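You operate a simulated robot arm through the tools that you are given. There is no shell and no other tool. Be economical: measure what you need, move in short steps, check, and stop when the job is done.

The job below is to be done with a simulated robot arm. You get a single attempt, and the scene is never put back.

JOB
Fetch the orange spanner and set it on the lid stand top. Take the yellow tap spanner on the claw bench top and put it away on the top of the spares ledge. Take the purple scrubbing brush on the claw bench shelf and put it away on the cabinet top. Take the yellow cloth on the claw bench top and put it away on the pump tool stand top. Put the bottle labelled "20" from the claw bench top on the wash table shelf. Open the first cabinet drawer from the left, take the rubber foot and put it inside and shut the drawer again. Take the bucket scrubbing brush and leave it on top of the spare stall plate. Take the slim clear jug and put it on the top of the ribbed drip mat. Open the second cabinet door from the left, fetch the yellow bracket shim and set it on the cabinet shelf, then shut the door. Open the middle drawer of the spares drawer block. Any order will do. Set down upright: bottle, slim clear jug.

Only the result counts: the job must be done as asked and must still hold three seconds after the hand-in. Knocking over, shifting, dropping, spilling or breaking anything else fails it. A push-on lid holds only when it is set on centred and level and pressed home; a screw cap is set on level and turned clockwise until tight. Flat cloth is picked up by pressing the open fingertips on it (5 to 10 N) and closing them slowly along it; thin cloth reads only 2 to 8 mm in the jaws.

ROBOT AND FRAMES
A 7-joint arm with a two-finger parallel gripper on a trunk, on a base that drives. Base frame: it is fixed to the floor where the robot stands at the start and does not move with it; the origin is under the middle of the robot, x ahead of it, y to its left, z up. Lengths are in cm, angles in degrees, forces in N, time in s.
Its first joint turns from -115.0 to 115.0 degrees. Places, roughly: bucket scrubbing brush (10x6x8 cm) [280, 90, 80]; cabinet shelf [210, -320, 40]; cabinet top [210, -360, 100]; first cabinet drawer [200, -300, 80]; grey oil bottle, white oil bottle [125, 25, 100]; lid stand top [120, 290, 50]; middle drawer of the spares drawer block [280, -220, 60]; orange spanner [75, -25, 75]; pump tool stand top [-120, -110, 80]; purple scrubbing brush (10x6x8 cm) [130, -40, 40]; rubber foot (4x4x4 cm) [80, 50, 100]; second cabinet door [190, -350, 40]; slim clear jug [275, 100, 75]; spare stall plate (26x12x6 cm) [290, 180, 80]; top of the ribbed drip mat (26x23 cm) [224, 586, 80]; top of the spares ledge (44x19 cm) [-136, 454, 126]; wash table shelf [-120, 240, 50]; yellow bracket shim [300, 100, 125]; yellow cloth (11x9x5 cm) [110, -80, 90]; yellow tap spanner [100, -25, 75]. Payload 3.91 kg.
Tool frame: the origin (TCP) lies between the finger pads and is the grasp point; the fingertips stand 3 cm ahead of it; z points along the fingers, y is the line along which they close. The gripper opens to 11 cm. The fingers are 2 cm wide and 1 cm thick; the gripper's body (4.8 by 11.2 cm) begins 5.5 cm behind the TCP.
Orientation is told as [roll, pitch, yaw] about the base's x, y, z axes, in that order, counted from this pose: with the fingers straight down and closing along the base's y, the tool's x points along the base's -x, its y along +y and its z along -z.

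CONTROLS
- The arm moves only by the tool apply_moves. Its argument "rows" is a list of rows, each a list of 6 numbers: the shift along the base's x, y, z in units of 50 mm (1.0 is 50 mm), then the turn, a rotation vector about the base's x, y, z in units of 6 degrees (1.0 is 6 degrees). In form: [[dx, dy, dz, ax, ay, az], ...]. A call has 1 to 8 rows; each row shifts and turns the commanded pose from where the row before left it. "claw" is the gripper command, from -1 (fully open) to 1 (shut), values between in proportion, set as the call begins (left out, the last holds). A call with a number of a shift or a turn outside -1 to 1 is refused whole. Each row takes 0.2 s and may step no farther than 5 cm and 8.6 degrees from the row before; otherwise, or with a gripper value out of range, the whole call is refused. Where a pose cannot be reached the arm comes as near as it can. A force on the tool above 40 N (or 10 N above the force at the start of the call, whichever is more), or a blocked arm, ends the call early, and 0.2 s more pass. Each finger travels about 15.3 cm/s and halts on what it meets, pressing with about 28 N; the grip force reading is that of the motor and also rises with nothing between the fingers. The clock runs only during rows and for 0.2 s after the last one: add rows that do not move to give the fingers time. The reply holds the time, the measured pose of the TCP, the force on the tool along the base axes, the opening and the grip force, in the units named above and with some noise, with the torque about the TCP (base axes, N m) and any sound that the robot's microphone picked up.
- Cameras (640 x 400 px; columns grow to the right, rows downward): "scene" is now at [23.5, 18.76, 134.09]; the picture's right is [-0.20, -0.98, 0.00], its down [-0.29, 0.06, -0.96] and it looks along [0.94, -0.19, -0.29] (base axes); focal length 267 px, centre (320, 200). "wrist" rides on the gripper at [7.2, 1.7, -10.3] in the tool frame; the picture's right is [-0.23, 0.97, 0.00], its down [-0.76, -0.18, -0.62] and it looks along [-0.61, -0.14, 0.78] (tool axes); focal length 222 px, centre (320, 200). There is no depth. A picture from a camera that has moved, and an enlarged one, comes with that camera's place and axes in the base frame and with its lens.
- capture(camera): a new picture of that camera. It takes no simulated time.
- raise_lower(by): slides the trunk up (or, below 0, down) by that many cm; the arm and the scene camera ride with it, the base frame stays. It gives what a move gives, with no picture.
- roll_base(legs): drives the robot by 1 to 6 legs, each [ahead, left, turn to the left] in cm, cm and degrees, along the robot's own axes; the way and the turn of a leg run together, so that a leg with both is an arc; at most 150 cm and 180 degrees a leg. The arm and the cameras ride along, it lands a little off, and it stops where it bumps. It gives what a move gives.
- head_to(pan, tilt): turns the head with the scene camera to pan (to the left, within 80 degrees either way) and tilt (down, from -29 to 69), counted from straight ahead of the robot. It gives what a move gives.
- inspect(camera, box): a new picture of the part [left, top, right, bottom] of that camera's present view, enlarged. It takes no simulated time.
- finish_job(): hands the job in; it is judged then, once.

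Work in short steps. Places have to be worked out from the pictures, the camera data and where the tool is seen: move nearer, look again, correct. Check each grasp and each placing, and mend what went wrong. You have 556 turns and 354 pictures in all, those below and enlarged ones among them. Open the gripper and draw the arm clear of the work before you hand the job in, unless the task says otherwise; then end with one line.

The tools are called after "Call:" by a JSON object that holds its "method" and its "body". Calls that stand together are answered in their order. apply_moves: Moves the arm, as the interface text tells. Its arguments: {"type":"object","properties":{"rows":{"type":"array","items":{"type":"array","items":{"type":"number"}}},"claw":{"type":"number"}},"required":["rows"]} The other tools are called the same way: raise_lower (by) slides the trunk up or down; roll_base (legs) drives the base; head_to (pan, tilt) turns the head that bears the scene camera; capture (camera) takes a picture; inspect (camera, box) takes an enlarged picture of a part of a camera's view; finish_job () hands the job in.

At the start:

```text
clock: 0.0
position: [55.06, 7.91, 124.31]
ee_rot: [0.0, 0.0, 0.0]
ft_force: [-0.3, 0.5, 0.2]
ft_torque: [0.0, 0.0, 0.0]
grip_width: 10.99
grip_force: 0.0
trunk travel left (down, up): [-65.0, 34.0]
robot x, y, heading: [-0.08, 0.22, 0.1]
head pan, tilt: [-11.4, 16.9]
```

scene: 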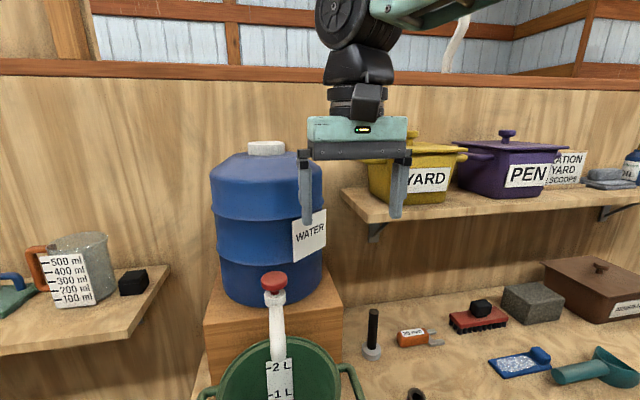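
wrist: 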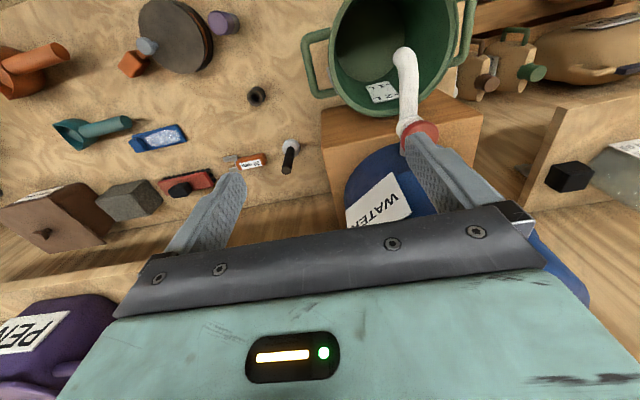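

The scene shows a bench ahead with a barrel and small items. I look around first, starting with the bench below.

Call:
{"method": "head_to", "body": {"pan": -20, "tilt": 40}}

Call:
{"method": "capture", "body": {"camera": "scene"}}

```text
clock: 0.9
position: [54.88, 7.93, 124.26]
ee_rot: [-0.1, 0.0, 0.0]
ft_force: [0.7, -0.6, -0.9]
ft_torque: [-0.06, 0.0, 0.0]
grip_width: 10.98
grip_force: 0.0
trunk travel left (down, up): [-65.0, 34.0]
robot x, y, heading: [-0.24, -0.08, 0.1]
head pan, tilt: [-20.0, 40.0]
```

```text
351 pictures are left
camera scene: at [22.34, 17.7, 130.46], right [-0.34, -0.94, 0.0], down [-0.6, 0.22, -0.77], along [0.72, -0.26, -0.64], focal length 267 px, centre (320, 200)
```

scene: 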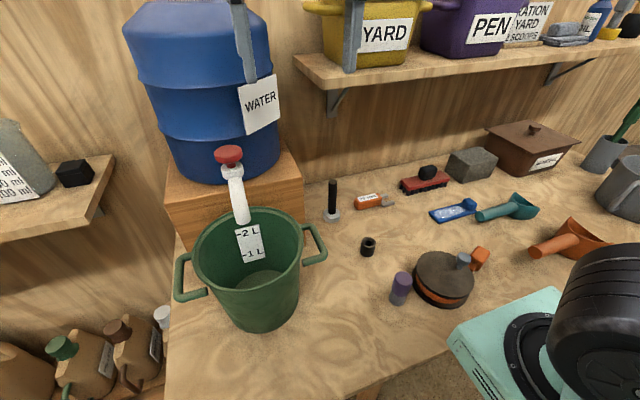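

A bench top with a lot of small things; I look to the right and left and further.

Call:
{"method": "head_to", "body": {"pan": -65, "tilt": 30}}

Call:
{"method": "capture", "body": {"camera": "scene"}}

Call:
{"method": "head_to", "body": {"pan": 50, "tilt": 25}}

Call:
{"method": "capture", "body": {"camera": "scene"}}

```text
clock: 2.0
position: [55.03, 7.89, 124.25]
ee_rot: [0.0, 0.1, 0.0]
ft_force: [0.0, 0.4, 0.2]
ft_torque: [0.03, -0.01, 0.04]
grip_width: 11.02
grip_force: 0.0
trunk travel left (down, up): [-65.0, 34.0]
robot x, y, heading: [-0.11, -0.29, 0.1]
head pan, tilt: [-65.0, 30.0]
```

```text
350 pictures are left
camera scene: at [18.17, 12.41, 131.99], right [-0.91, -0.42, 0.0], down [-0.21, 0.45, -0.87], along [0.37, -0.78, -0.5], focal length 267 px, centre (320, 200)
```

scene: 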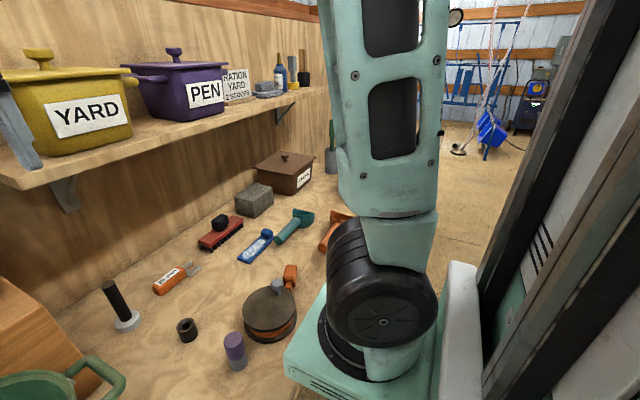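

```text
clock: 3.9
position: [54.97, 7.91, 124.17]
ee_rot: [0.0, 0.0, 0.1]
ft_force: [0.5, -0.8, 0.2]
ft_torque: [-0.02, -0.03, -0.01]
grip_width: 11.0
grip_force: 0.0
trunk travel left (down, up): [-65.0, 34.0]
robot x, y, heading: [-0.13, -0.15, 0.0]
head pan, tilt: [50.0, 25.0]
```

```text
349 pictures are left
camera scene: at [20.27, 27.66, 132.79], right [0.77, -0.64, 0.0], down [-0.27, -0.32, -0.91], along [0.58, 0.69, -0.42], focal length 267 px, centre (320, 200)
```

scene: 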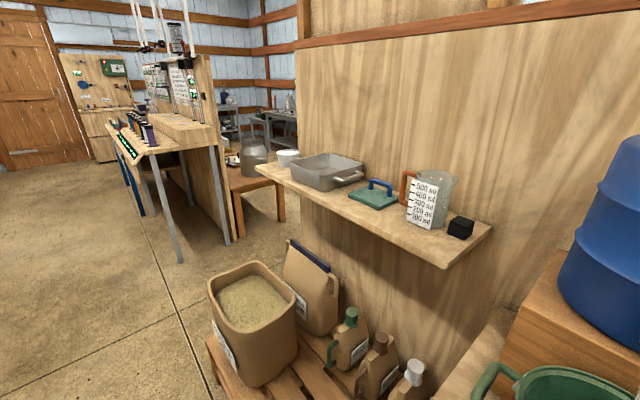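

I zoom on the bench items to identify the spanners, cloth, and bottles.

Call:
{"method": "head_to", "body": {"pan": -35, "tilt": 35}}

Call:
{"method": "capture", "body": {"camera": "scene"}}

Call:
{"method": "inspect", "body": {"camera": "scene", "box": [100, 120, 340, 270]}}

Call:
{"method": "inspect", "body": {"camera": "scene", "box": [280, 0, 520, 150]}}

```text
clock: 5.5
position: [54.94, 7.92, 124.16]
ee_rot: [0.0, -0.1, -0.1]
ft_force: [0.5, -0.4, 0.8]
ft_torque: [-0.05, 0.03, 0.04]
grip_width: 10.99
grip_force: 0.2
trunk travel left (down, up): [-65.0, 34.0]
robot x, y, heading: [0.04, 0.08, -0.1]
head pan, tilt: [-35.0, 35.0]
```

```text
348 pictures are left
camera scene: at [21.56, 15.56, 131.21], right [-0.57, -0.82, 0.0], down [-0.47, 0.33, -0.82], along [0.67, -0.47, -0.57], focal length 267 px, centre (320, 200)
```

scene: 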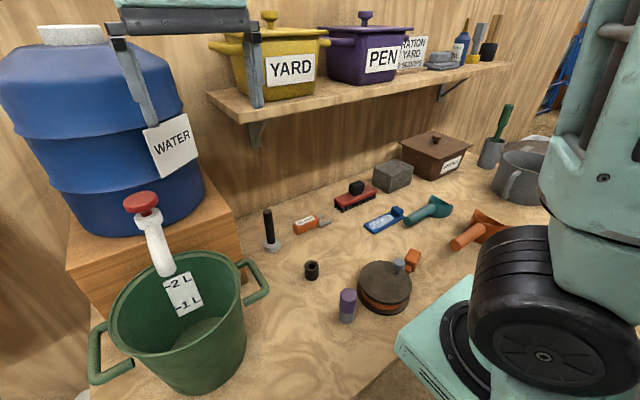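

```text
2.67 times, centred on (220, 195) of scene
camera zoom: at [21.56, 15.56, 131.21], right [-0.57, -0.82, 0.0], down [-0.47, 0.33, -0.82], along [0.67, -0.47, -0.57], focal length 712 px, centre (587, 213)
```

zoom: 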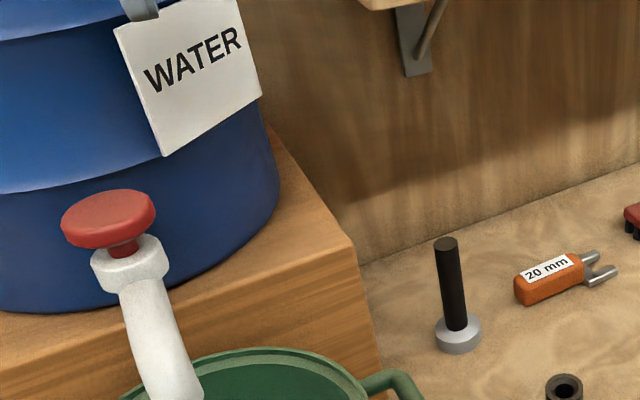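

```text
2.67 times, centred on (400, 75) of scene
camera zoom: at [21.56, 15.56, 131.21], right [-0.57, -0.82, 0.0], down [-0.47, 0.33, -0.82], along [0.67, -0.47, -0.57], focal length 712 px, centre (107, 533)
```

zoom: 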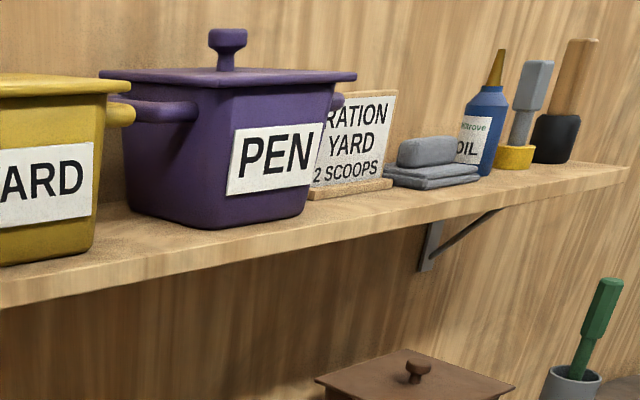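

The partition wall sits at about x=96 and some targets lie beyond it. Raise the trunk to look over.

Call:
{"method": "raise_lower", "body": {"by": 34}}

Call:
{"method": "head_to", "body": {"pan": 0, "tilt": 15}}

Call:
{"method": "capture", "body": {"camera": "scene"}}

Call:
{"method": "head_to", "body": {"pan": -45, "tilt": 15}}

Call:
{"method": "capture", "body": {"camera": "scene"}}

Call:
{"method": "head_to", "body": {"pan": 50, "tilt": 15}}

Call:
{"method": "capture", "body": {"camera": "scene"}}

```text
clock: 8.8
position: [55.04, 7.94, 158.23]
ee_rot: [0.0, 0.0, 0.0]
ft_force: [0.7, -0.6, -0.3]
ft_torque: [-0.01, 0.01, 0.01]
grip_width: 11.01
grip_force: 0.0
trunk travel left (down, up): [-99.0, 0.0]
robot x, y, heading: [0.16, -0.02, -0.0]
head pan, tilt: [-35.0, 35.0]
```

```text
clock: 9.9
position: [54.88, 7.99, 158.28]
ee_rot: [0.0, 0.0, 0.0]
ft_force: [0.2, 0.1, 0.0]
ft_torque: [-0.02, 0.03, 0.02]
grip_width: 10.98
grip_force: 0.0
trunk travel left (down, up): [-99.0, 0.0]
robot x, y, heading: [-0.1, -0.14, 0.0]
head pan, tilt: [0.0, 15.0]
```

```text
345 pictures are left
camera scene: at [23.69, 20.6, 168.4], right [0.0, -1.0, 0.0], down [-0.26, 0.0, -0.97], along [0.97, 0.0, -0.26], focal length 267 px, centre (320, 200)
```

scene: 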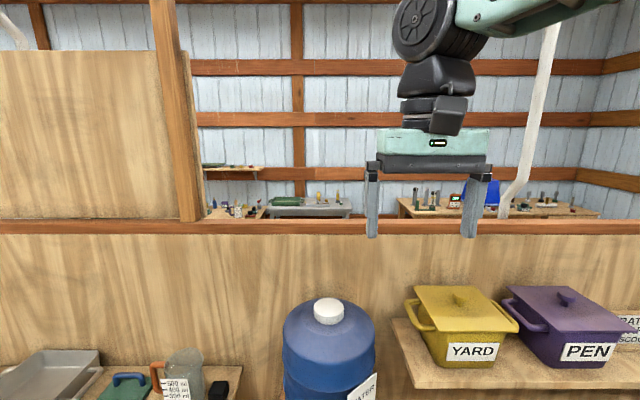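

```text
clock: 11.0
position: [54.96, 7.92, 158.23]
ee_rot: [0.0, -0.1, 0.0]
ft_force: [-0.3, -0.9, 0.8]
ft_torque: [0.0, 0.04, -0.01]
grip_width: 10.97
grip_force: 0.1
trunk travel left (down, up): [-99.0, 0.0]
robot x, y, heading: [-0.08, -0.22, 0.1]
head pan, tilt: [-45.0, 15.0]
```

```text
344 pictures are left
camera scene: at [20.96, 14.01, 168.41], right [-0.71, -0.71, 0.0], down [-0.18, 0.18, -0.97], along [0.68, -0.68, -0.26], focal length 267 px, centre (320, 200)
```

scene: 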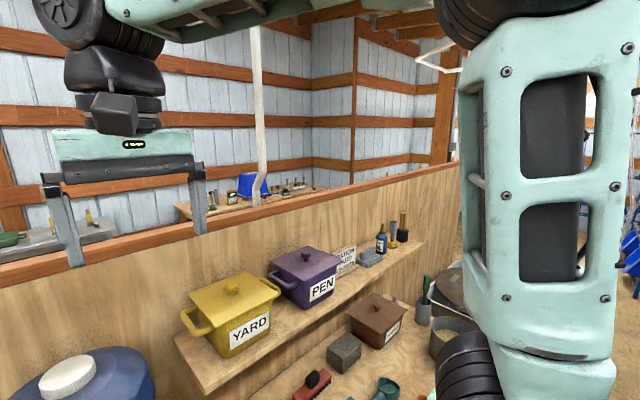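

```text
clock: 12.7
position: [55.04, 7.83, 158.18]
ee_rot: [0.1, 0.0, 0.0]
ft_force: [1.2, 0.0, -1.1]
ft_torque: [0.0, 0.03, 0.02]
grip_width: 11.0
grip_force: 0.1
trunk travel left (down, up): [-99.0, 0.0]
robot x, y, heading: [0.01, 0.42, 0.1]
head pan, tilt: [50.0, 15.0]
```

```text
343 pictures are left
camera scene: at [20.36, 27.76, 168.41], right [0.77, -0.64, 0.0], down [-0.17, -0.2, -0.97], along [0.62, 0.74, -0.26], focal length 267 px, centre (320, 200)
```

scene: 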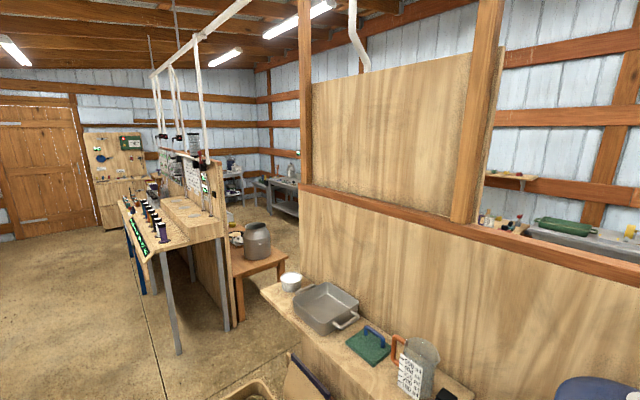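

I look further left and right to understand the driving routes.

Call:
{"method": "head_to", "body": {"pan": 80, "tilt": 20}}

Call:
{"method": "capture", "body": {"camera": "scene"}}

Call:
{"method": "head_to", "body": {"pan": -80, "tilt": 20}}

Call:
{"method": "capture", "body": {"camera": "scene"}}

```text
clock: 13.6
position: [54.93, 7.92, 158.2]
ee_rot: [0.0, 0.0, 0.0]
ft_force: [0.4, -0.1, -0.4]
ft_torque: [-0.02, 0.0, 0.01]
grip_width: 11.02
grip_force: 0.1
trunk travel left (down, up): [-99.0, 0.0]
robot x, y, heading: [-0.03, 0.11, 0.2]
head pan, tilt: [80.0, 20.0]
```

```text
342 pictures are left
camera scene: at [15.97, 29.78, 167.6], right [0.98, -0.17, 0.0], down [-0.06, -0.34, -0.94], along [0.16, 0.93, -0.34], focal length 267 px, centre (320, 200)
```

scene: 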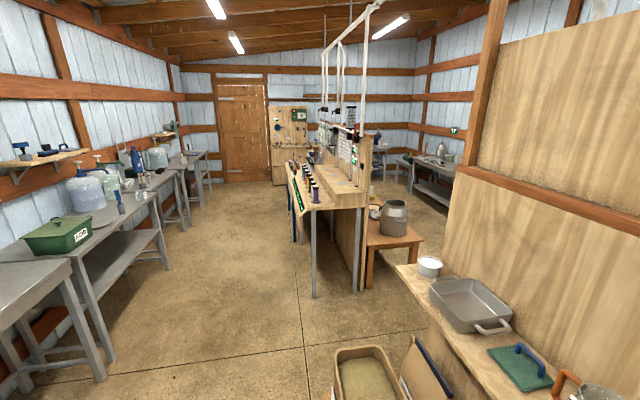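

```text
clock: 16.1
position: [54.97, 7.88, 158.21]
ee_rot: [0.0, 0.0, 0.0]
ft_force: [0.0, -0.4, 0.5]
ft_torque: [0.01, 0.0, -0.04]
grip_width: 11.0
grip_force: 0.0
trunk travel left (down, up): [-99.0, 0.0]
robot x, y, heading: [0.04, -0.05, 0.2]
head pan, tilt: [-80.0, 20.0]
```

```text
341 pictures are left
camera scene: at [15.97, 11.44, 167.59], right [-0.98, -0.17, 0.0], down [-0.06, 0.34, -0.94], along [0.16, -0.93, -0.34], focal length 267 px, centre (320, 200)
```

scene: 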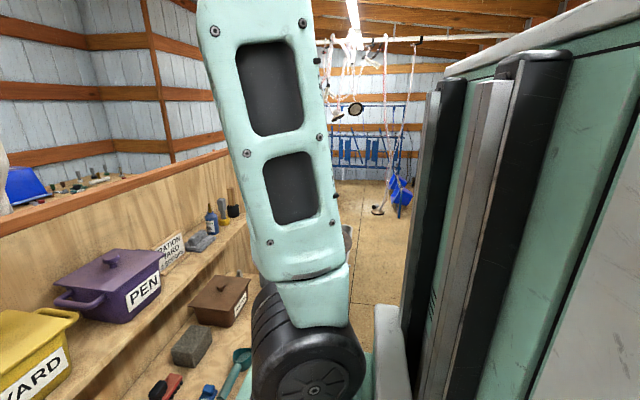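

The bench is near z≈80 and the orange "20 mm" spanner near (72,-14). I lower back and move sideways above it to measure with the wrist camera.

Call:
{"method": "apply_moves", "body": {"rows": [[0, -1, 0, 0, 0, 0], [0, -1, 0, 0, 0, 0], [0, -1, 0, 0, 0, 0], [0, -1, 0, 0, 0, 0]]}}

Call:
{"method": "raise_lower", "body": {"by": -45}}

Call:
{"method": "capture", "body": {"camera": "wrist"}}

Call:
{"method": "head_to", "body": {"pan": -30, "tilt": 25}}

Call:
{"method": "capture", "body": {"camera": "scene"}}

```text
clock: 17.1
position: [55.04, -11.94, 158.23]
ee_rot: [-0.1, 0.0, 0.0]
ft_force: [0.2, 0.9, 0.8]
ft_torque: [0.0, 0.02, 0.0]
grip_width: 10.99
grip_force: 0.0
trunk travel left (down, up): [-99.0, 0.0]
robot x, y, heading: [-0.34, -0.39, -0.4]
head pan, tilt: [-80.0, 20.0]
```

```text
refused: -45 is not a number from -40 to 40
```

```text
340 pictures are left
camera wrist: at [47.84, -10.36, 168.64], right [0.23, 0.97, 0.0], down [0.76, -0.18, 0.62], along [0.61, -0.14, -0.78], focal length 222 px, centre (320, 200)
```

wrist: 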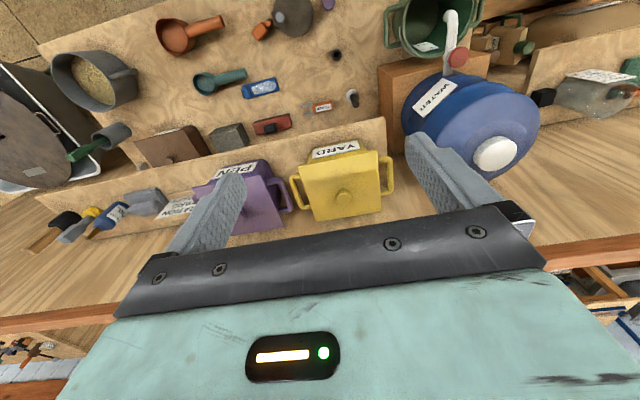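

```text
clock: 18.3
position: [54.93, -11.88, 158.25]
ee_rot: [0.0, 0.1, 0.0]
ft_force: [0.5, 0.8, -0.2]
ft_torque: [-0.01, -0.04, -0.02]
grip_width: 11.0
grip_force: 0.1
trunk travel left (down, up): [-99.0, 0.0]
robot x, y, heading: [0.3, 0.28, -0.0]
head pan, tilt: [-30.0, 25.0]
```

```text
339 pictures are left
camera scene: at [22.32, 15.99, 166.79], right [-0.5, -0.87, 0.0], down [-0.37, 0.21, -0.91], along [0.78, -0.45, -0.42], focal length 267 px, centre (320, 200)
```

scene: 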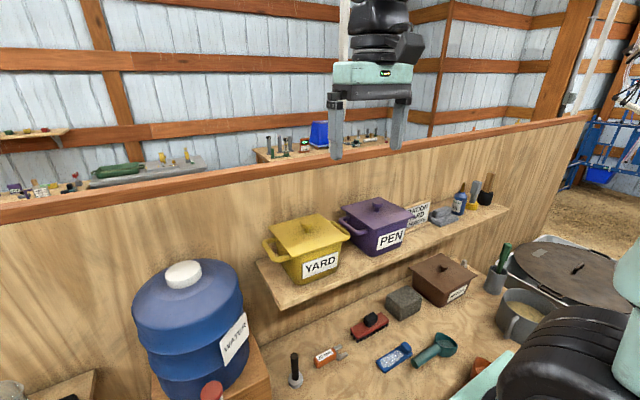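

Triangulating, the spanner centre is about (72,-15.3,82.7), under the front edge of the shelf (x≥70, z≈112). I'll approach with a ~35° tilt and 45° yaw; first lower the trunk and yaw.

Call:
{"method": "raise_lower", "body": {"by": -38}}

Call:
{"method": "apply_moves", "body": {"rows": [[0, -1, 0, 0, 0, 1], [0, -1, 0, 0, 0, 1], [0, -1, 0, 0, 0, 1], [0, 0, 0, 0, 0, 1], [0, 0, 0, 0, 0, 1], [0, 0, 0, 0, 0, 1], [0, 0, 0, 0, 0, 1], [0, 0, 0, 0, 0, 0.5]], "claw": -0.1}}

Call:
{"method": "capture", "body": {"camera": "wrist"}}

```text
clock: 21.9
position: [55.05, -12.01, 120.5]
ee_rot: [0.0, 0.1, 0.0]
ft_force: [-0.4, -0.1, -0.6]
ft_torque: [0.0, 0.0, -0.02]
grip_width: 11.02
grip_force: 0.0
trunk travel left (down, up): [-61.0, 38.0]
robot x, y, heading: [0.11, 0.53, -0.1]
head pan, tilt: [-30.0, 25.0]
```

```text
clock: 23.8
position: [55.02, -27.01, 120.19]
ee_rot: [0.0, 0.0, 45.1]
ft_force: [-0.2, 0.1, -0.3]
ft_torque: [0.0, 0.02, -0.02]
grip_width: 6.06
grip_force: 0.1
trunk travel left (down, up): [-61.0, 38.0]
robot x, y, heading: [-0.21, -0.32, 0.0]
head pan, tilt: [-30.0, 25.0]
```

```text
338 pictures are left
camera wrist: at [48.8, -31.01, 130.62], right [-0.53, 0.85, 0.0], down [0.66, 0.41, 0.62], along [0.53, 0.33, -0.78], focal length 222 px, centre (320, 200)
```

wrist: 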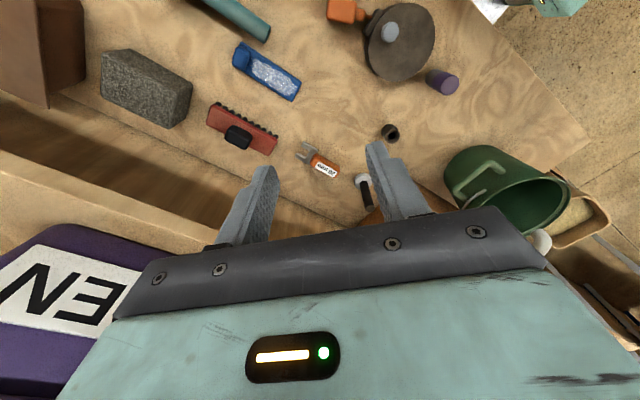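

The spanner lies nearly along y with its body centre near (71.5,-16). I yaw to 60°, tilt 35° and come down to a pre-grasp position.

Call:
{"method": "apply_moves", "body": {"rows": [[0, 0, 0, 0, 0, 1], [0, 0, 0, 0, 0, 1], [0, 0, 0, 0, 0, 0.5], [0, 0, -1, 1, -0.577, 0], [0, 0, -1, 1, -0.577, 0], [0, 0, -1, 1, -0.577, 0], [0, 0, -1, 1, -0.577, 0], [0, 0, 0, 1, -0.577, 0]]}}

Call:
{"method": "capture", "body": {"camera": "wrist"}}

Call:
{"method": "capture", "body": {"camera": "scene"}}

```text
clock: 25.6
position: [55.04, -27.03, 100.14]
ee_rot: [-0.1, -34.6, 60.0]
ft_force: [-0.1, 1.7, 0.1]
ft_torque: [-0.05, 0.02, 0.02]
grip_width: 6.05
grip_force: 0.0
trunk travel left (down, up): [-61.0, 38.0]
robot x, y, heading: [-0.25, 0.2, 0.0]
head pan, tilt: [-30.0, 25.0]
```

```text
337 pictures are left
camera wrist: at [47.8, -36.46, 104.55], right [-0.75, 0.65, 0.13], down [0.29, 0.15, 0.95], along [0.6, 0.75, -0.3], focal length 222 px, centre (320, 200)
```

wrist: 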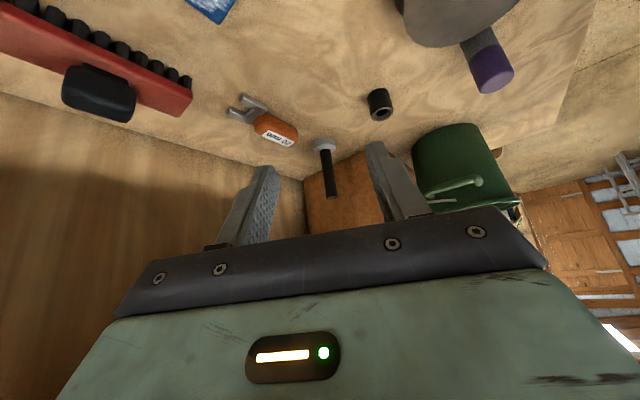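

```text
336 pictures are left
camera scene: at [22.31, 16.03, 128.79], right [-0.5, -0.87, 0.0], down [-0.37, 0.21, -0.91], along [0.79, -0.45, -0.42], focal length 267 px, centre (320, 200)
```

scene: 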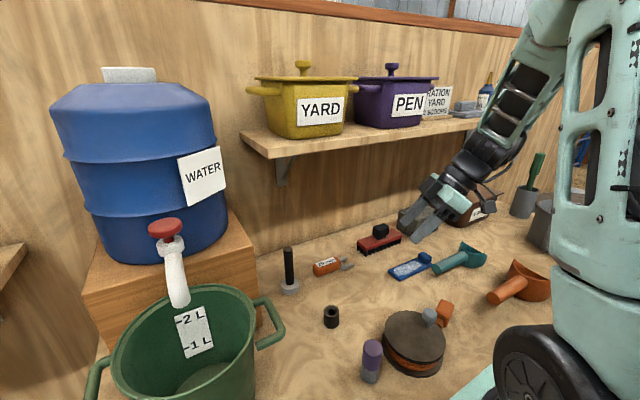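

Spanner body centre now reads about (70.2,-16.5). Moving to pre-grasp 8 cm back along the tool axis.

Call:
{"method": "apply_moves", "body": {"rows": [[0.645, 0.33, -0.45, 0, 0, 0], [0.645, 0.33, -0.45, 0, 0, 0], [0.645, 0.33, -0.45, 0, 0, 0], [0.645, 0.33, -0.45, 0, 0, 0]]}}

Call:
{"method": "capture", "body": {"camera": "wrist"}}

Call:
{"method": "inspect", "body": {"camera": "scene", "box": [240, 170, 480, 320]}}

```text
clock: 26.6
position: [67.71, -20.45, 91.16]
ee_rot: [0.0, -34.7, 60.0]
ft_force: [-0.4, -0.2, 0.7]
ft_torque: [0.02, -0.02, -0.03]
grip_width: 6.05
grip_force: 0.0
trunk travel left (down, up): [-61.0, 38.0]
robot x, y, heading: [0.03, -0.08, -0.1]
head pan, tilt: [-30.0, 25.0]
```

```text
335 pictures are left
camera wrist: at [60.39, -29.88, 95.53], right [-0.75, 0.65, 0.13], down [0.29, 0.15, 0.95], along [0.6, 0.75, -0.3], focal length 222 px, centre (320, 200)
```

wrist: 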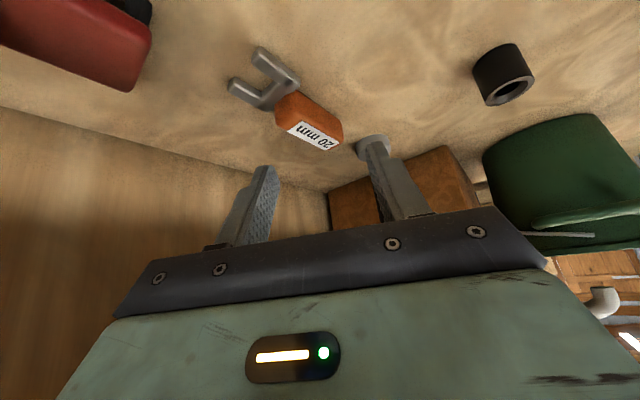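

```text
2.67 times, centred on (360, 245) of scene
camera zoom: at [22.29, 16.0, 128.8], right [-0.5, -0.87, 0.0], down [-0.37, 0.21, -0.91], along [0.78, -0.45, -0.42], focal length 712 px, centre (213, 80)
```

zoom: 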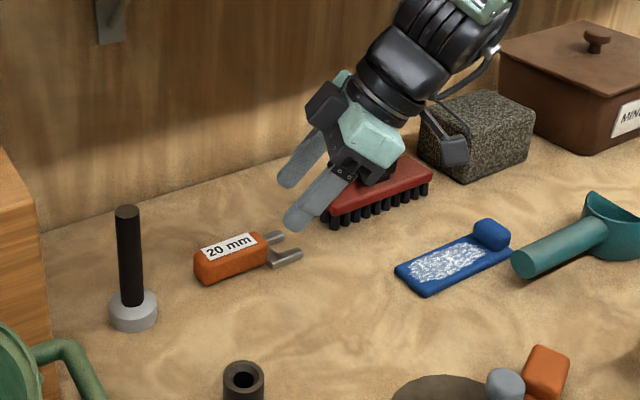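

The spanner's body centre is about (70.3,-17.3). I advance to the grasp, staying just above the bench.

Call:
{"method": "apply_moves", "body": {"rows": [[0.26, 0.34, -0.6, 0, 0, 0], [0.26, 0.34, -0.6, 0, 0, 0]]}}

Call:
{"method": "capture", "body": {"camera": "wrist"}}

Call:
{"method": "inspect", "body": {"camera": "scene", "box": [260, 190, 420, 290]}}

```text
clock: 27.2
position: [70.64, -17.63, 86.11]
ee_rot: [-0.8, -34.8, 60.3]
ft_force: [-1.9, -1.3, 9.9]
ft_torque: [-0.13, -0.23, -0.05]
grip_width: 6.0
grip_force: 0.1
trunk travel left (down, up): [-61.0, 38.0]
robot x, y, heading: [-0.12, 0.07, -0.0]
head pan, tilt: [-30.0, 25.0]
stopped in row 2: the force on the tool passed its limit (the readings are from after the stop); the commanded pose is now the measured one
```

```text
333 pictures are left
camera wrist: at [63.19, -27.02, 90.4], right [-0.75, 0.65, 0.12], down [0.28, 0.15, 0.95], along [0.6, 0.74, -0.29], focal length 222 px, centre (320, 200)
```

wrist: 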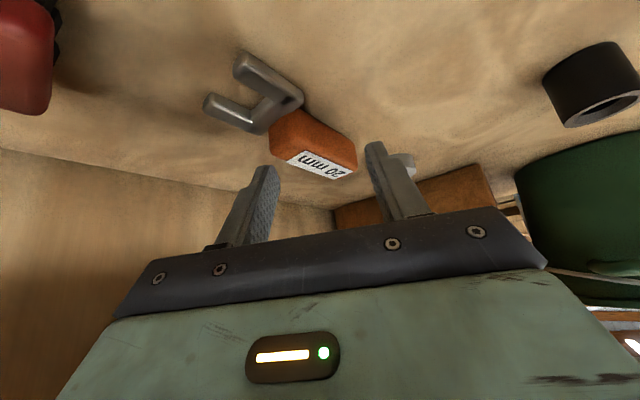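

```text
4.00 times, centred on (340, 240) of scene
camera zoom: at [22.28, 15.98, 128.81], right [-0.5, -0.87, 0.0], down [-0.37, 0.21, -0.91], along [0.78, -0.45, -0.42], focal length 1068 px, centre (240, 40)
```

zoom: 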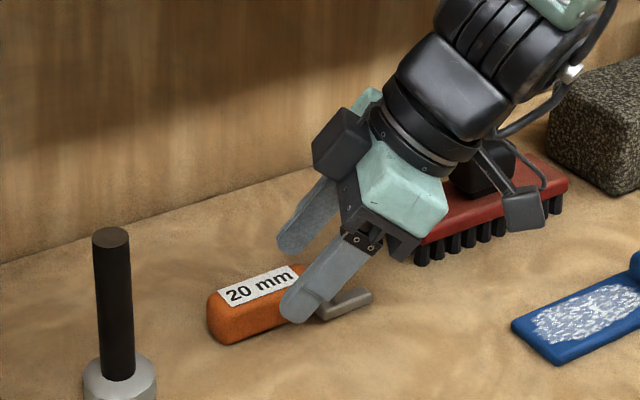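

Contact was noted near the far finger's tip, so tips may be at the bench; the spanner body lies between the fingers by either height estimate. I close.

Call:
{"method": "apply_moves", "body": {"rows": [[0, 0, 0, 0, 0, 0], [0, 0, 0, 0, 0, 0], [0, 0, 0, 0, 0, 0]], "claw": 1}}

Call:
{"method": "capture", "body": {"camera": "wrist"}}

Call:
{"method": "inspect", "body": {"camera": "scene", "box": [260, 190, 420, 290]}}

```text
clock: 28.0
position: [70.46, -17.46, 86.15]
ee_rot: [-0.7, -34.8, 60.4]
ft_force: [-7.8, 6.7, 20.7]
ft_torque: [0.35, 0.15, 0.11]
grip_width: 0.01
grip_force: 27.9
trunk travel left (down, up): [-61.0, 38.0]
robot x, y, heading: [0.32, 0.03, -0.0]
head pan, tilt: [-30.0, 25.0]
```

```text
331 pictures are left
camera wrist: at [63.15, -26.88, 90.42], right [-0.75, 0.65, 0.12], down [0.28, 0.15, 0.95], along [0.6, 0.75, -0.29], focal length 222 px, centre (320, 200)
```

wrist: 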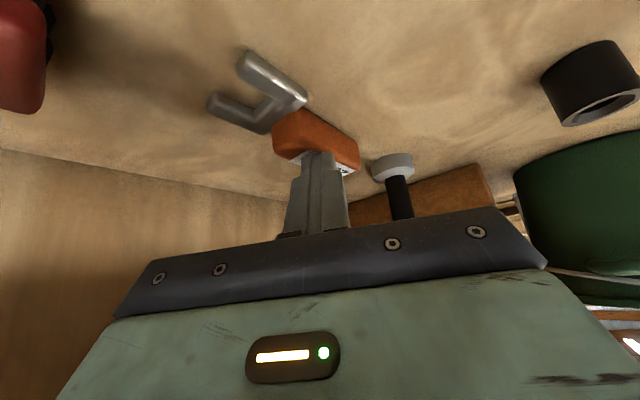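

```text
4.00 times, centred on (340, 240) of scene
camera zoom: at [22.23, 16.04, 128.81], right [-0.5, -0.87, 0.0], down [-0.37, 0.21, -0.91], along [0.79, -0.45, -0.42], focal length 1068 px, centre (240, 40)
```

zoom: 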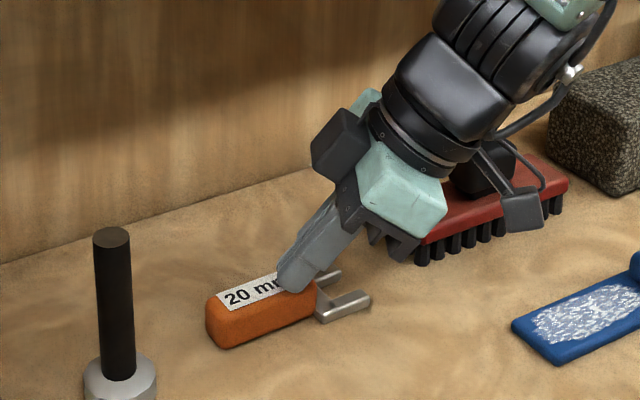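

The fingers closed on top of the spanner, so its top is at ~83.5 and I was too high. I back off, open wider and approach again.

Call:
{"method": "apply_moves", "body": {"rows": [[-0.228, -0.39, 0.656, 0, 0, 0]]}}

Call:
{"method": "apply_moves", "body": {"rows": [[0, 0, 0, 0, 0, 0], [0, 0, 0, 0, 0, 0]], "claw": -0.6}}

Call:
{"method": "capture", "body": {"camera": "wrist"}}

Call:
{"method": "inspect", "body": {"camera": "scene", "box": [260, 190, 420, 290]}}

```text
clock: 28.4
position: [69.52, -19.67, 89.21]
ee_rot: [-0.8, -34.6, 60.1]
ft_force: [-0.6, -0.5, -0.3]
ft_torque: [-0.01, 0.02, -0.01]
grip_width: 0.01
grip_force: 28.1
trunk travel left (down, up): [-61.0, 38.0]
robot x, y, heading: [0.44, 0.14, 0.1]
head pan, tilt: [-30.0, 25.0]
```

```text
clock: 29.0
position: [69.46, -19.55, 89.27]
ee_rot: [-0.7, -34.8, 60.1]
ft_force: [-0.2, 0.4, 0.8]
ft_torque: [0.01, 0.0, 0.03]
grip_width: 8.81
grip_force: 0.1
trunk travel left (down, up): [-61.0, 38.0]
robot x, y, heading: [-0.17, -0.16, 0.2]
head pan, tilt: [-30.0, 25.0]
```

```text
329 pictures are left
camera wrist: at [62.07, -29.05, 93.61], right [-0.75, 0.65, 0.12], down [0.28, 0.15, 0.95], along [0.6, 0.74, -0.29], focal length 222 px, centre (320, 200)
```

wrist: 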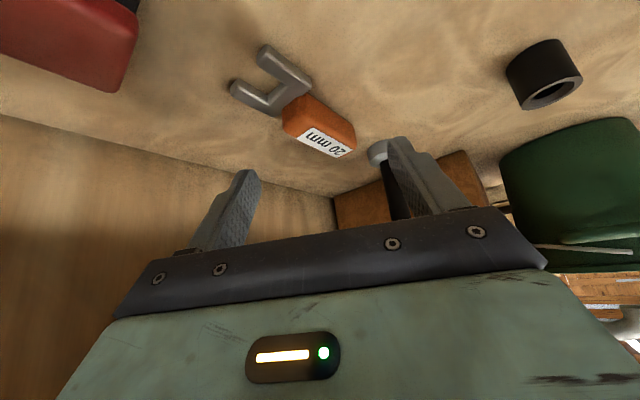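

```text
4.00 times, centred on (340, 240) of scene
camera zoom: at [22.34, 15.98, 128.78], right [-0.5, -0.87, 0.0], down [-0.37, 0.21, -0.91], along [0.78, -0.45, -0.42], focal length 1068 px, centre (240, 40)
```

zoom: 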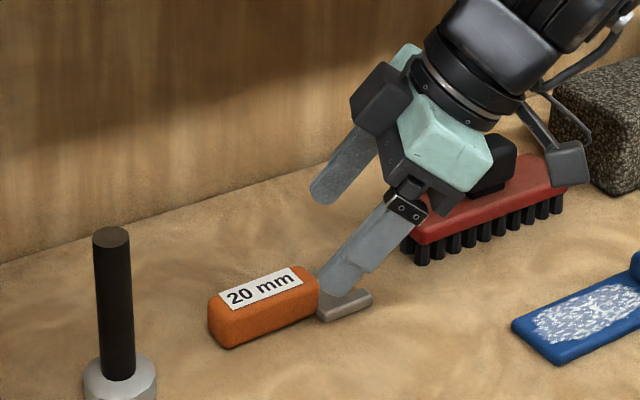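

Nudging down again with the wider opening, aiming at body centre (71.6,-15).

Call:
{"method": "apply_moves", "body": {"rows": [[0.144, 0.345, -0.507, 0, 0, 0], [0.144, 0.345, -0.45, 0, 0, 0]]}}

Call:
{"method": "capture", "body": {"camera": "wrist"}}

Call:
{"method": "inspect", "body": {"camera": "scene", "box": [260, 190, 420, 290]}}

```text
clock: 29.6
position: [70.84, -16.1, 84.47]
ee_rot: [-0.8, -34.8, 60.2]
ft_force: [0.3, 0.5, 1.0]
ft_torque: [-0.02, -0.01, -0.02]
grip_width: 8.77
grip_force: 0.1
trunk travel left (down, up): [-61.0, 38.0]
robot x, y, heading: [-0.14, -0.21, -0.2]
head pan, tilt: [-30.0, 25.0]
```

```text
327 pictures are left
camera wrist: at [63.59, -25.48, 88.82], right [-0.75, 0.65, 0.12], down [0.28, 0.15, 0.95], along [0.6, 0.74, -0.29], focal length 222 px, centre (320, 200)
```

wrist: 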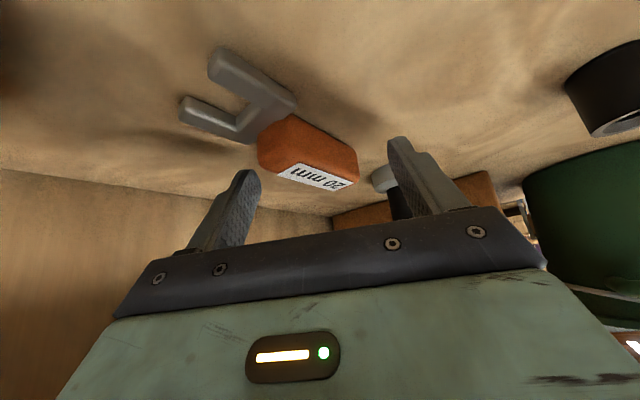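

```text
4.00 times, centred on (340, 240) of scene
camera zoom: at [22.31, 15.99, 128.8], right [-0.5, -0.87, 0.0], down [-0.37, 0.21, -0.91], along [0.78, -0.45, -0.42], focal length 1068 px, centre (240, 40)
```

zoom: 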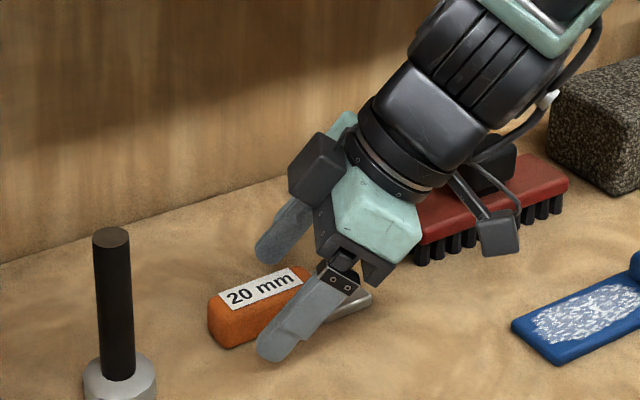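

No contact and the fingers straddle the body. Close.

Call:
{"method": "apply_moves", "body": {"rows": [[0, 0, -0.06, 0, 0, 0], [0, 0, 0, 0, 0, 0], [0, 0, 0, 0, 0, 0]], "claw": 1}}

Call:
{"method": "capture", "body": {"camera": "wrist"}}

```text
clock: 30.4
position: [71.04, -16.08, 84.29]
ee_rot: [-0.8, -34.8, 60.3]
ft_force: [2.1, 1.6, 16.2]
ft_torque: [0.35, -0.01, 0.13]
grip_width: 2.78
grip_force: 27.9
trunk travel left (down, up): [-61.0, 38.0]
robot x, y, heading: [-0.17, -0.13, -0.0]
head pan, tilt: [-30.0, 25.0]
```

```text
325 pictures are left
camera wrist: at [63.61, -25.44, 88.57], right [-0.75, 0.65, 0.12], down [0.28, 0.15, 0.95], along [0.6, 0.74, -0.29], focal length 222 px, centre (320, 200)
```

wrist: 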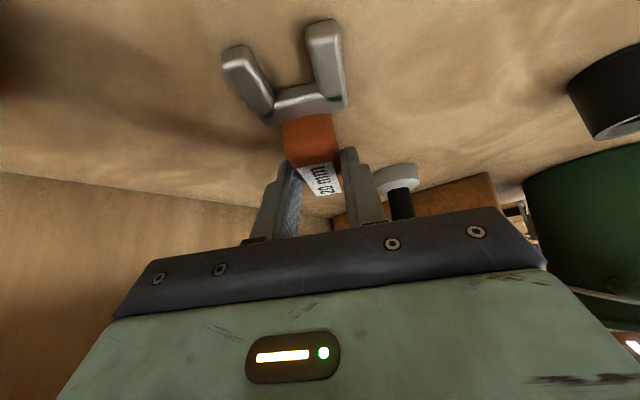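

Gripped (2.8 cm) and aligned. I lift and pull back out from under the shelf.

Call:
{"method": "apply_moves", "body": {"rows": [[0, 0, 0.4, 0, 0, 0], [-0.4, -0.2, 0.4, 0, 0, 0], [-0.8, 0, 0.4, 0, 0, 0], [-0.8, 0, 0.4, 0, 0, 0], [-0.8, 0, 0.4, 0, 0, 0], [-0.8, 0, 0.4, 0, 0, 0]]}}

Call:
{"method": "raise_lower", "body": {"by": 30}}

Call:
{"method": "capture", "body": {"camera": "wrist"}}

```text
clock: 31.8
position: [52.79, -16.86, 96.26]
ee_rot: [-0.7, -34.8, 60.4]
ft_force: [0.0, 0.2, -2.3]
ft_torque: [0.0, 0.01, 0.01]
grip_width: 2.76
grip_force: 28.1
trunk travel left (down, up): [-61.0, 38.0]
robot x, y, heading: [-0.03, -0.05, 0.2]
head pan, tilt: [-30.0, 25.0]
```

```text
clock: 34.8
position: [52.81, -16.94, 126.11]
ee_rot: [-0.8, -34.9, 60.2]
ft_force: [0.0, -0.6, -1.1]
ft_torque: [-0.02, 0.0, -0.03]
grip_width: 2.76
grip_force: 28.3
trunk travel left (down, up): [-91.0, 8.0]
robot x, y, heading: [0.18, 0.67, -0.2]
head pan, tilt: [-30.0, 25.0]
```

```text
324 pictures are left
camera wrist: at [45.42, -26.36, 130.54], right [-0.75, 0.65, 0.12], down [0.28, 0.15, 0.95], along [0.6, 0.74, -0.29], focal length 222 px, centre (320, 200)
```

wrist: 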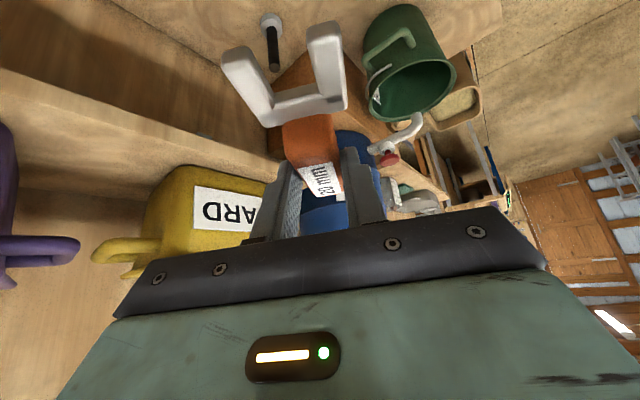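

Spanner is held. I bring the tool vertical and tuck it in for driving.

Call:
{"method": "apply_moves", "body": {"rows": [[-0.5, 0, 0.2, -1, 0.577, 0], [-0.5, 0, 0.2, -1, 0.577, 0], [-0.5, 0, 0.2, -1, 0.577, 0], [-0.5, 0, 0.2, -1, 0.577, 0], [-0.5, 0, 0.2, -1, 0.577, 0]]}}

Call:
{"method": "roll_base", "body": {"legs": [[-60, 0, 0], [0, 0, 90]]}}

Call:
{"method": "head_to", "body": {"pan": -20, "tilt": 25}}

Call:
{"method": "capture", "body": {"camera": "scene"}}

```text
clock: 36.0
position: [42.05, -18.64, 132.08]
ee_rot: [-0.6, 0.0, 57.1]
ft_force: [3.4, 6.8, -1.7]
ft_torque: [-0.52, 0.25, 0.04]
grip_width: 2.76
grip_force: 28.9
out of reach, approached as far as the arm can: row 3, 4, 5
trunk travel left (down, up): [-91.0, 8.0]
robot x, y, heading: [0.14, 0.16, -0.0]
head pan, tilt: [-30.0, 25.0]
```

```text
clock: 39.3
position: [-13.41, -17.48, 132.16]
ee_rot: [-0.6, -0.1, 60.1]
ft_force: [0.3, 0.4, -1.9]
ft_torque: [0.01, 0.01, 0.0]
grip_width: 2.72
grip_force: 27.9
trunk travel left (down, up): [-91.0, 8.0]
robot x, y, heading: [-55.8, -0.03, -0.2]
head pan, tilt: [-30.0, 25.0]
stopped in leg 1: the robot was blocked; the commanded pose is now the measured one
```

```text
clock: 40.1
position: [-13.43, -17.56, 132.1]
ee_rot: [-0.4, 0.0, 60.0]
ft_force: [0.1, -0.2, -2.5]
ft_torque: [-0.02, 0.0, -0.05]
grip_width: 2.77
grip_force: 27.6
trunk travel left (down, up): [-91.0, 8.0]
robot x, y, heading: [-55.46, 0.04, -0.1]
head pan, tilt: [-20.0, 25.0]
```

```text
323 pictures are left
camera scene: at [-32.51, 17.65, 158.79], right [-0.34, -0.94, 0.0], down [-0.4, 0.15, -0.91], along [0.85, -0.31, -0.42], focal length 267 px, centre (320, 200)
```

scene: 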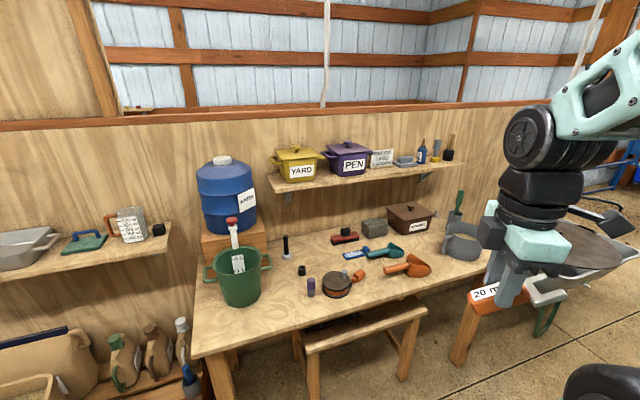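

Backing was blocked at x≈-56 by something behind. I move forward a bit and turn left.

Call:
{"method": "roll_base", "body": {"legs": [[14, 0, 0], [0, 0, 90]]}}

Call:
{"method": "head_to", "body": {"pan": 0, "tilt": 30}}

Call:
{"method": "capture", "body": {"camera": "scene"}}

Call:
{"method": "head_to", "body": {"pan": 70, "tilt": 30}}

Call:
{"method": "capture", "body": {"camera": "scene"}}

```text
clock: 45.2
position: [-24.12, 42.53, 132.07]
ee_rot: [-0.5, -0.1, 150.6]
ft_force: [-0.2, 0.2, -1.3]
ft_torque: [0.0, 0.03, 0.0]
grip_width: 2.76
grip_force: 27.6
trunk travel left (down, up): [-91.0, 8.0]
robot x, y, heading: [-41.48, 0.17, 90.3]
head pan, tilt: [-20.0, 25.0]
```

```text
clock: 46.1
position: [-24.18, 42.57, 132.11]
ee_rot: [-0.6, -0.1, 150.5]
ft_force: [0.5, -0.3, -2.4]
ft_torque: [0.02, 0.04, -0.03]
grip_width: 2.75
grip_force: 27.9
trunk travel left (down, up): [-91.0, 8.0]
robot x, y, heading: [-41.74, 0.63, 90.6]
head pan, tilt: [0.0, 30.0]
```

```text
322 pictures are left
camera scene: at [-62.05, 23.47, 157.99], right [1.0, 0.01, 0.0], down [0.0, -0.5, -0.87], along [0.0, 0.87, -0.5], focal length 267 px, centre (320, 200)
```

scene: 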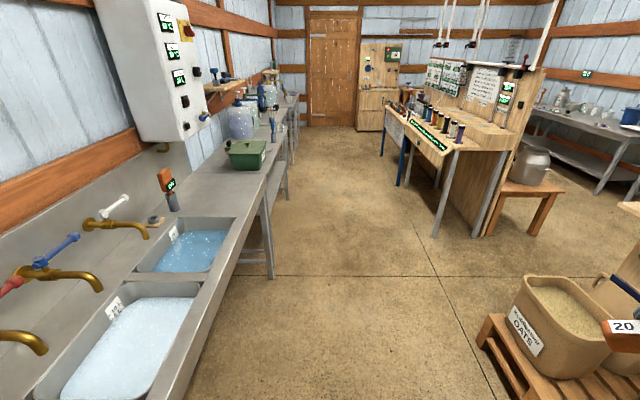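

```text
clock: 47.5
position: [-24.16, 42.67, 132.07]
ee_rot: [-0.5, -0.1, 150.5]
ft_force: [-0.1, -1.6, -1.9]
ft_torque: [0.04, 0.02, -0.04]
grip_width: 2.77
grip_force: 27.8
trunk travel left (down, up): [-91.0, 8.0]
robot x, y, heading: [-41.46, 0.17, 90.2]
head pan, tilt: [70.0, 30.0]
```

```text
321 pictures are left
camera scene: at [-70.52, 17.47, 157.99], right [0.34, 0.94, 0.0], down [0.47, -0.17, -0.87], along [-0.82, 0.29, -0.5], focal length 267 px, centre (320, 200)
```

scene: 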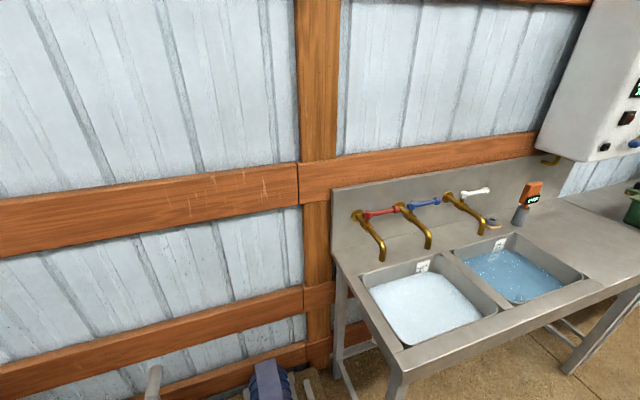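

I drive along +y to about y=187 and turn right to face the gap between the pallet and milking stand.

Call:
{"method": "roll_base", "body": {"legs": [[130, 0, 0], [55, 0, 0], [0, 0, -90]]}}

Call:
{"method": "head_to", "body": {"pan": 0, "tilt": 40}}

Call:
{"method": "capture", "body": {"camera": "scene"}}

```text
clock: 60.5
position: [0.57, 165.88, 132.12]
ee_rot: [-0.5, 0.0, 60.3]
ft_force: [1.1, 0.8, -1.6]
ft_torque: [0.03, -0.03, -0.03]
grip_width: 2.76
grip_force: 28.1
trunk travel left (down, up): [-91.0, 8.0]
robot x, y, heading: [-41.94, 183.83, 0.1]
head pan, tilt: [70.0, 30.0]
```

```text
clock: 61.9
position: [0.61, 165.86, 132.02]
ee_rot: [-0.5, -0.2, 60.2]
ft_force: [0.3, -1.4, -1.2]
ft_torque: [0.01, 0.02, 0.01]
grip_width: 2.75
grip_force: 28.0
trunk travel left (down, up): [-91.0, 8.0]
robot x, y, heading: [-41.55, 183.53, -0.1]
head pan, tilt: [0.0, 40.0]
```

```text
320 pictures are left
camera scene: at [-18.7, 204.11, 156.45], right [0.0, -1.0, 0.0], down [-0.64, 0.0, -0.77], along [0.77, 0.0, -0.64], focal length 267 px, centre (320, 200)
```

scene: 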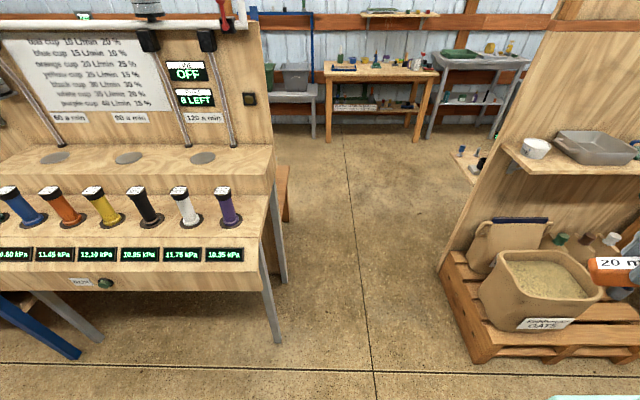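

The gap is y 119–228; I drive along y≈174 to x≈148 and turn to face the low table.

Call:
{"method": "roll_base", "body": {"legs": [[0, -10, 0], [150, 0, 0], [40, 0, 0], [0, 0, 90]]}}

Call:
{"method": "head_to", "body": {"pan": 0, "tilt": 45}}

Call:
{"method": "capture", "body": {"camera": "scene"}}

Call:
{"method": "capture", "body": {"camera": "wrist"}}

```text
clock: 76.1
position: [166.55, 217.9, 132.01]
ee_rot: [-0.4, 0.0, 151.3]
ft_force: [-1.0, 0.4, -2.4]
ft_torque: [0.01, -0.01, -0.02]
grip_width: 2.73
grip_force: 27.4
trunk travel left (down, up): [-91.0, 8.0]
robot x, y, heading: [149.7, 175.44, 90.8]
head pan, tilt: [0.0, 40.0]
```

```text
clock: 76.7
position: [166.48, 218.04, 132.05]
ee_rot: [-0.5, -0.2, 151.2]
ft_force: [0.1, 0.1, -2.2]
ft_torque: [0.04, 0.03, 0.0]
grip_width: 2.73
grip_force: 27.4
trunk travel left (down, up): [-91.0, 8.0]
robot x, y, heading: [149.56, 175.41, 91.1]
head pan, tilt: [0.0, 45.0]
```

```text
319 pictures are left
camera scene: at [128.83, 197.48, 155.73], right [1.0, 0.02, 0.0], down [0.01, -0.71, -0.71], along [-0.01, 0.71, -0.71], focal length 267 px, centre (320, 200)
```

scene: 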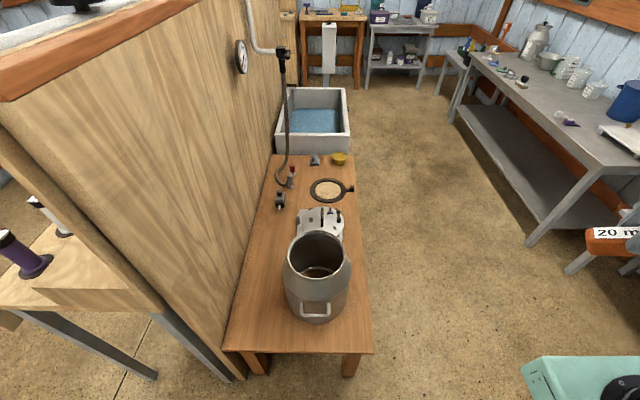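

```text
318 pictures are left
camera wrist: at [172.08, 212.86, 142.35], right [-0.67, -0.74, -0.01], down [-0.58, 0.52, 0.63], along [-0.46, 0.42, -0.78], focal length 222 px, centre (320, 200)
```

wrist: 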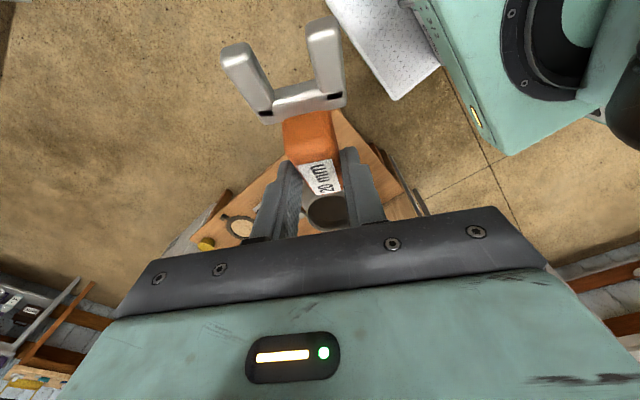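

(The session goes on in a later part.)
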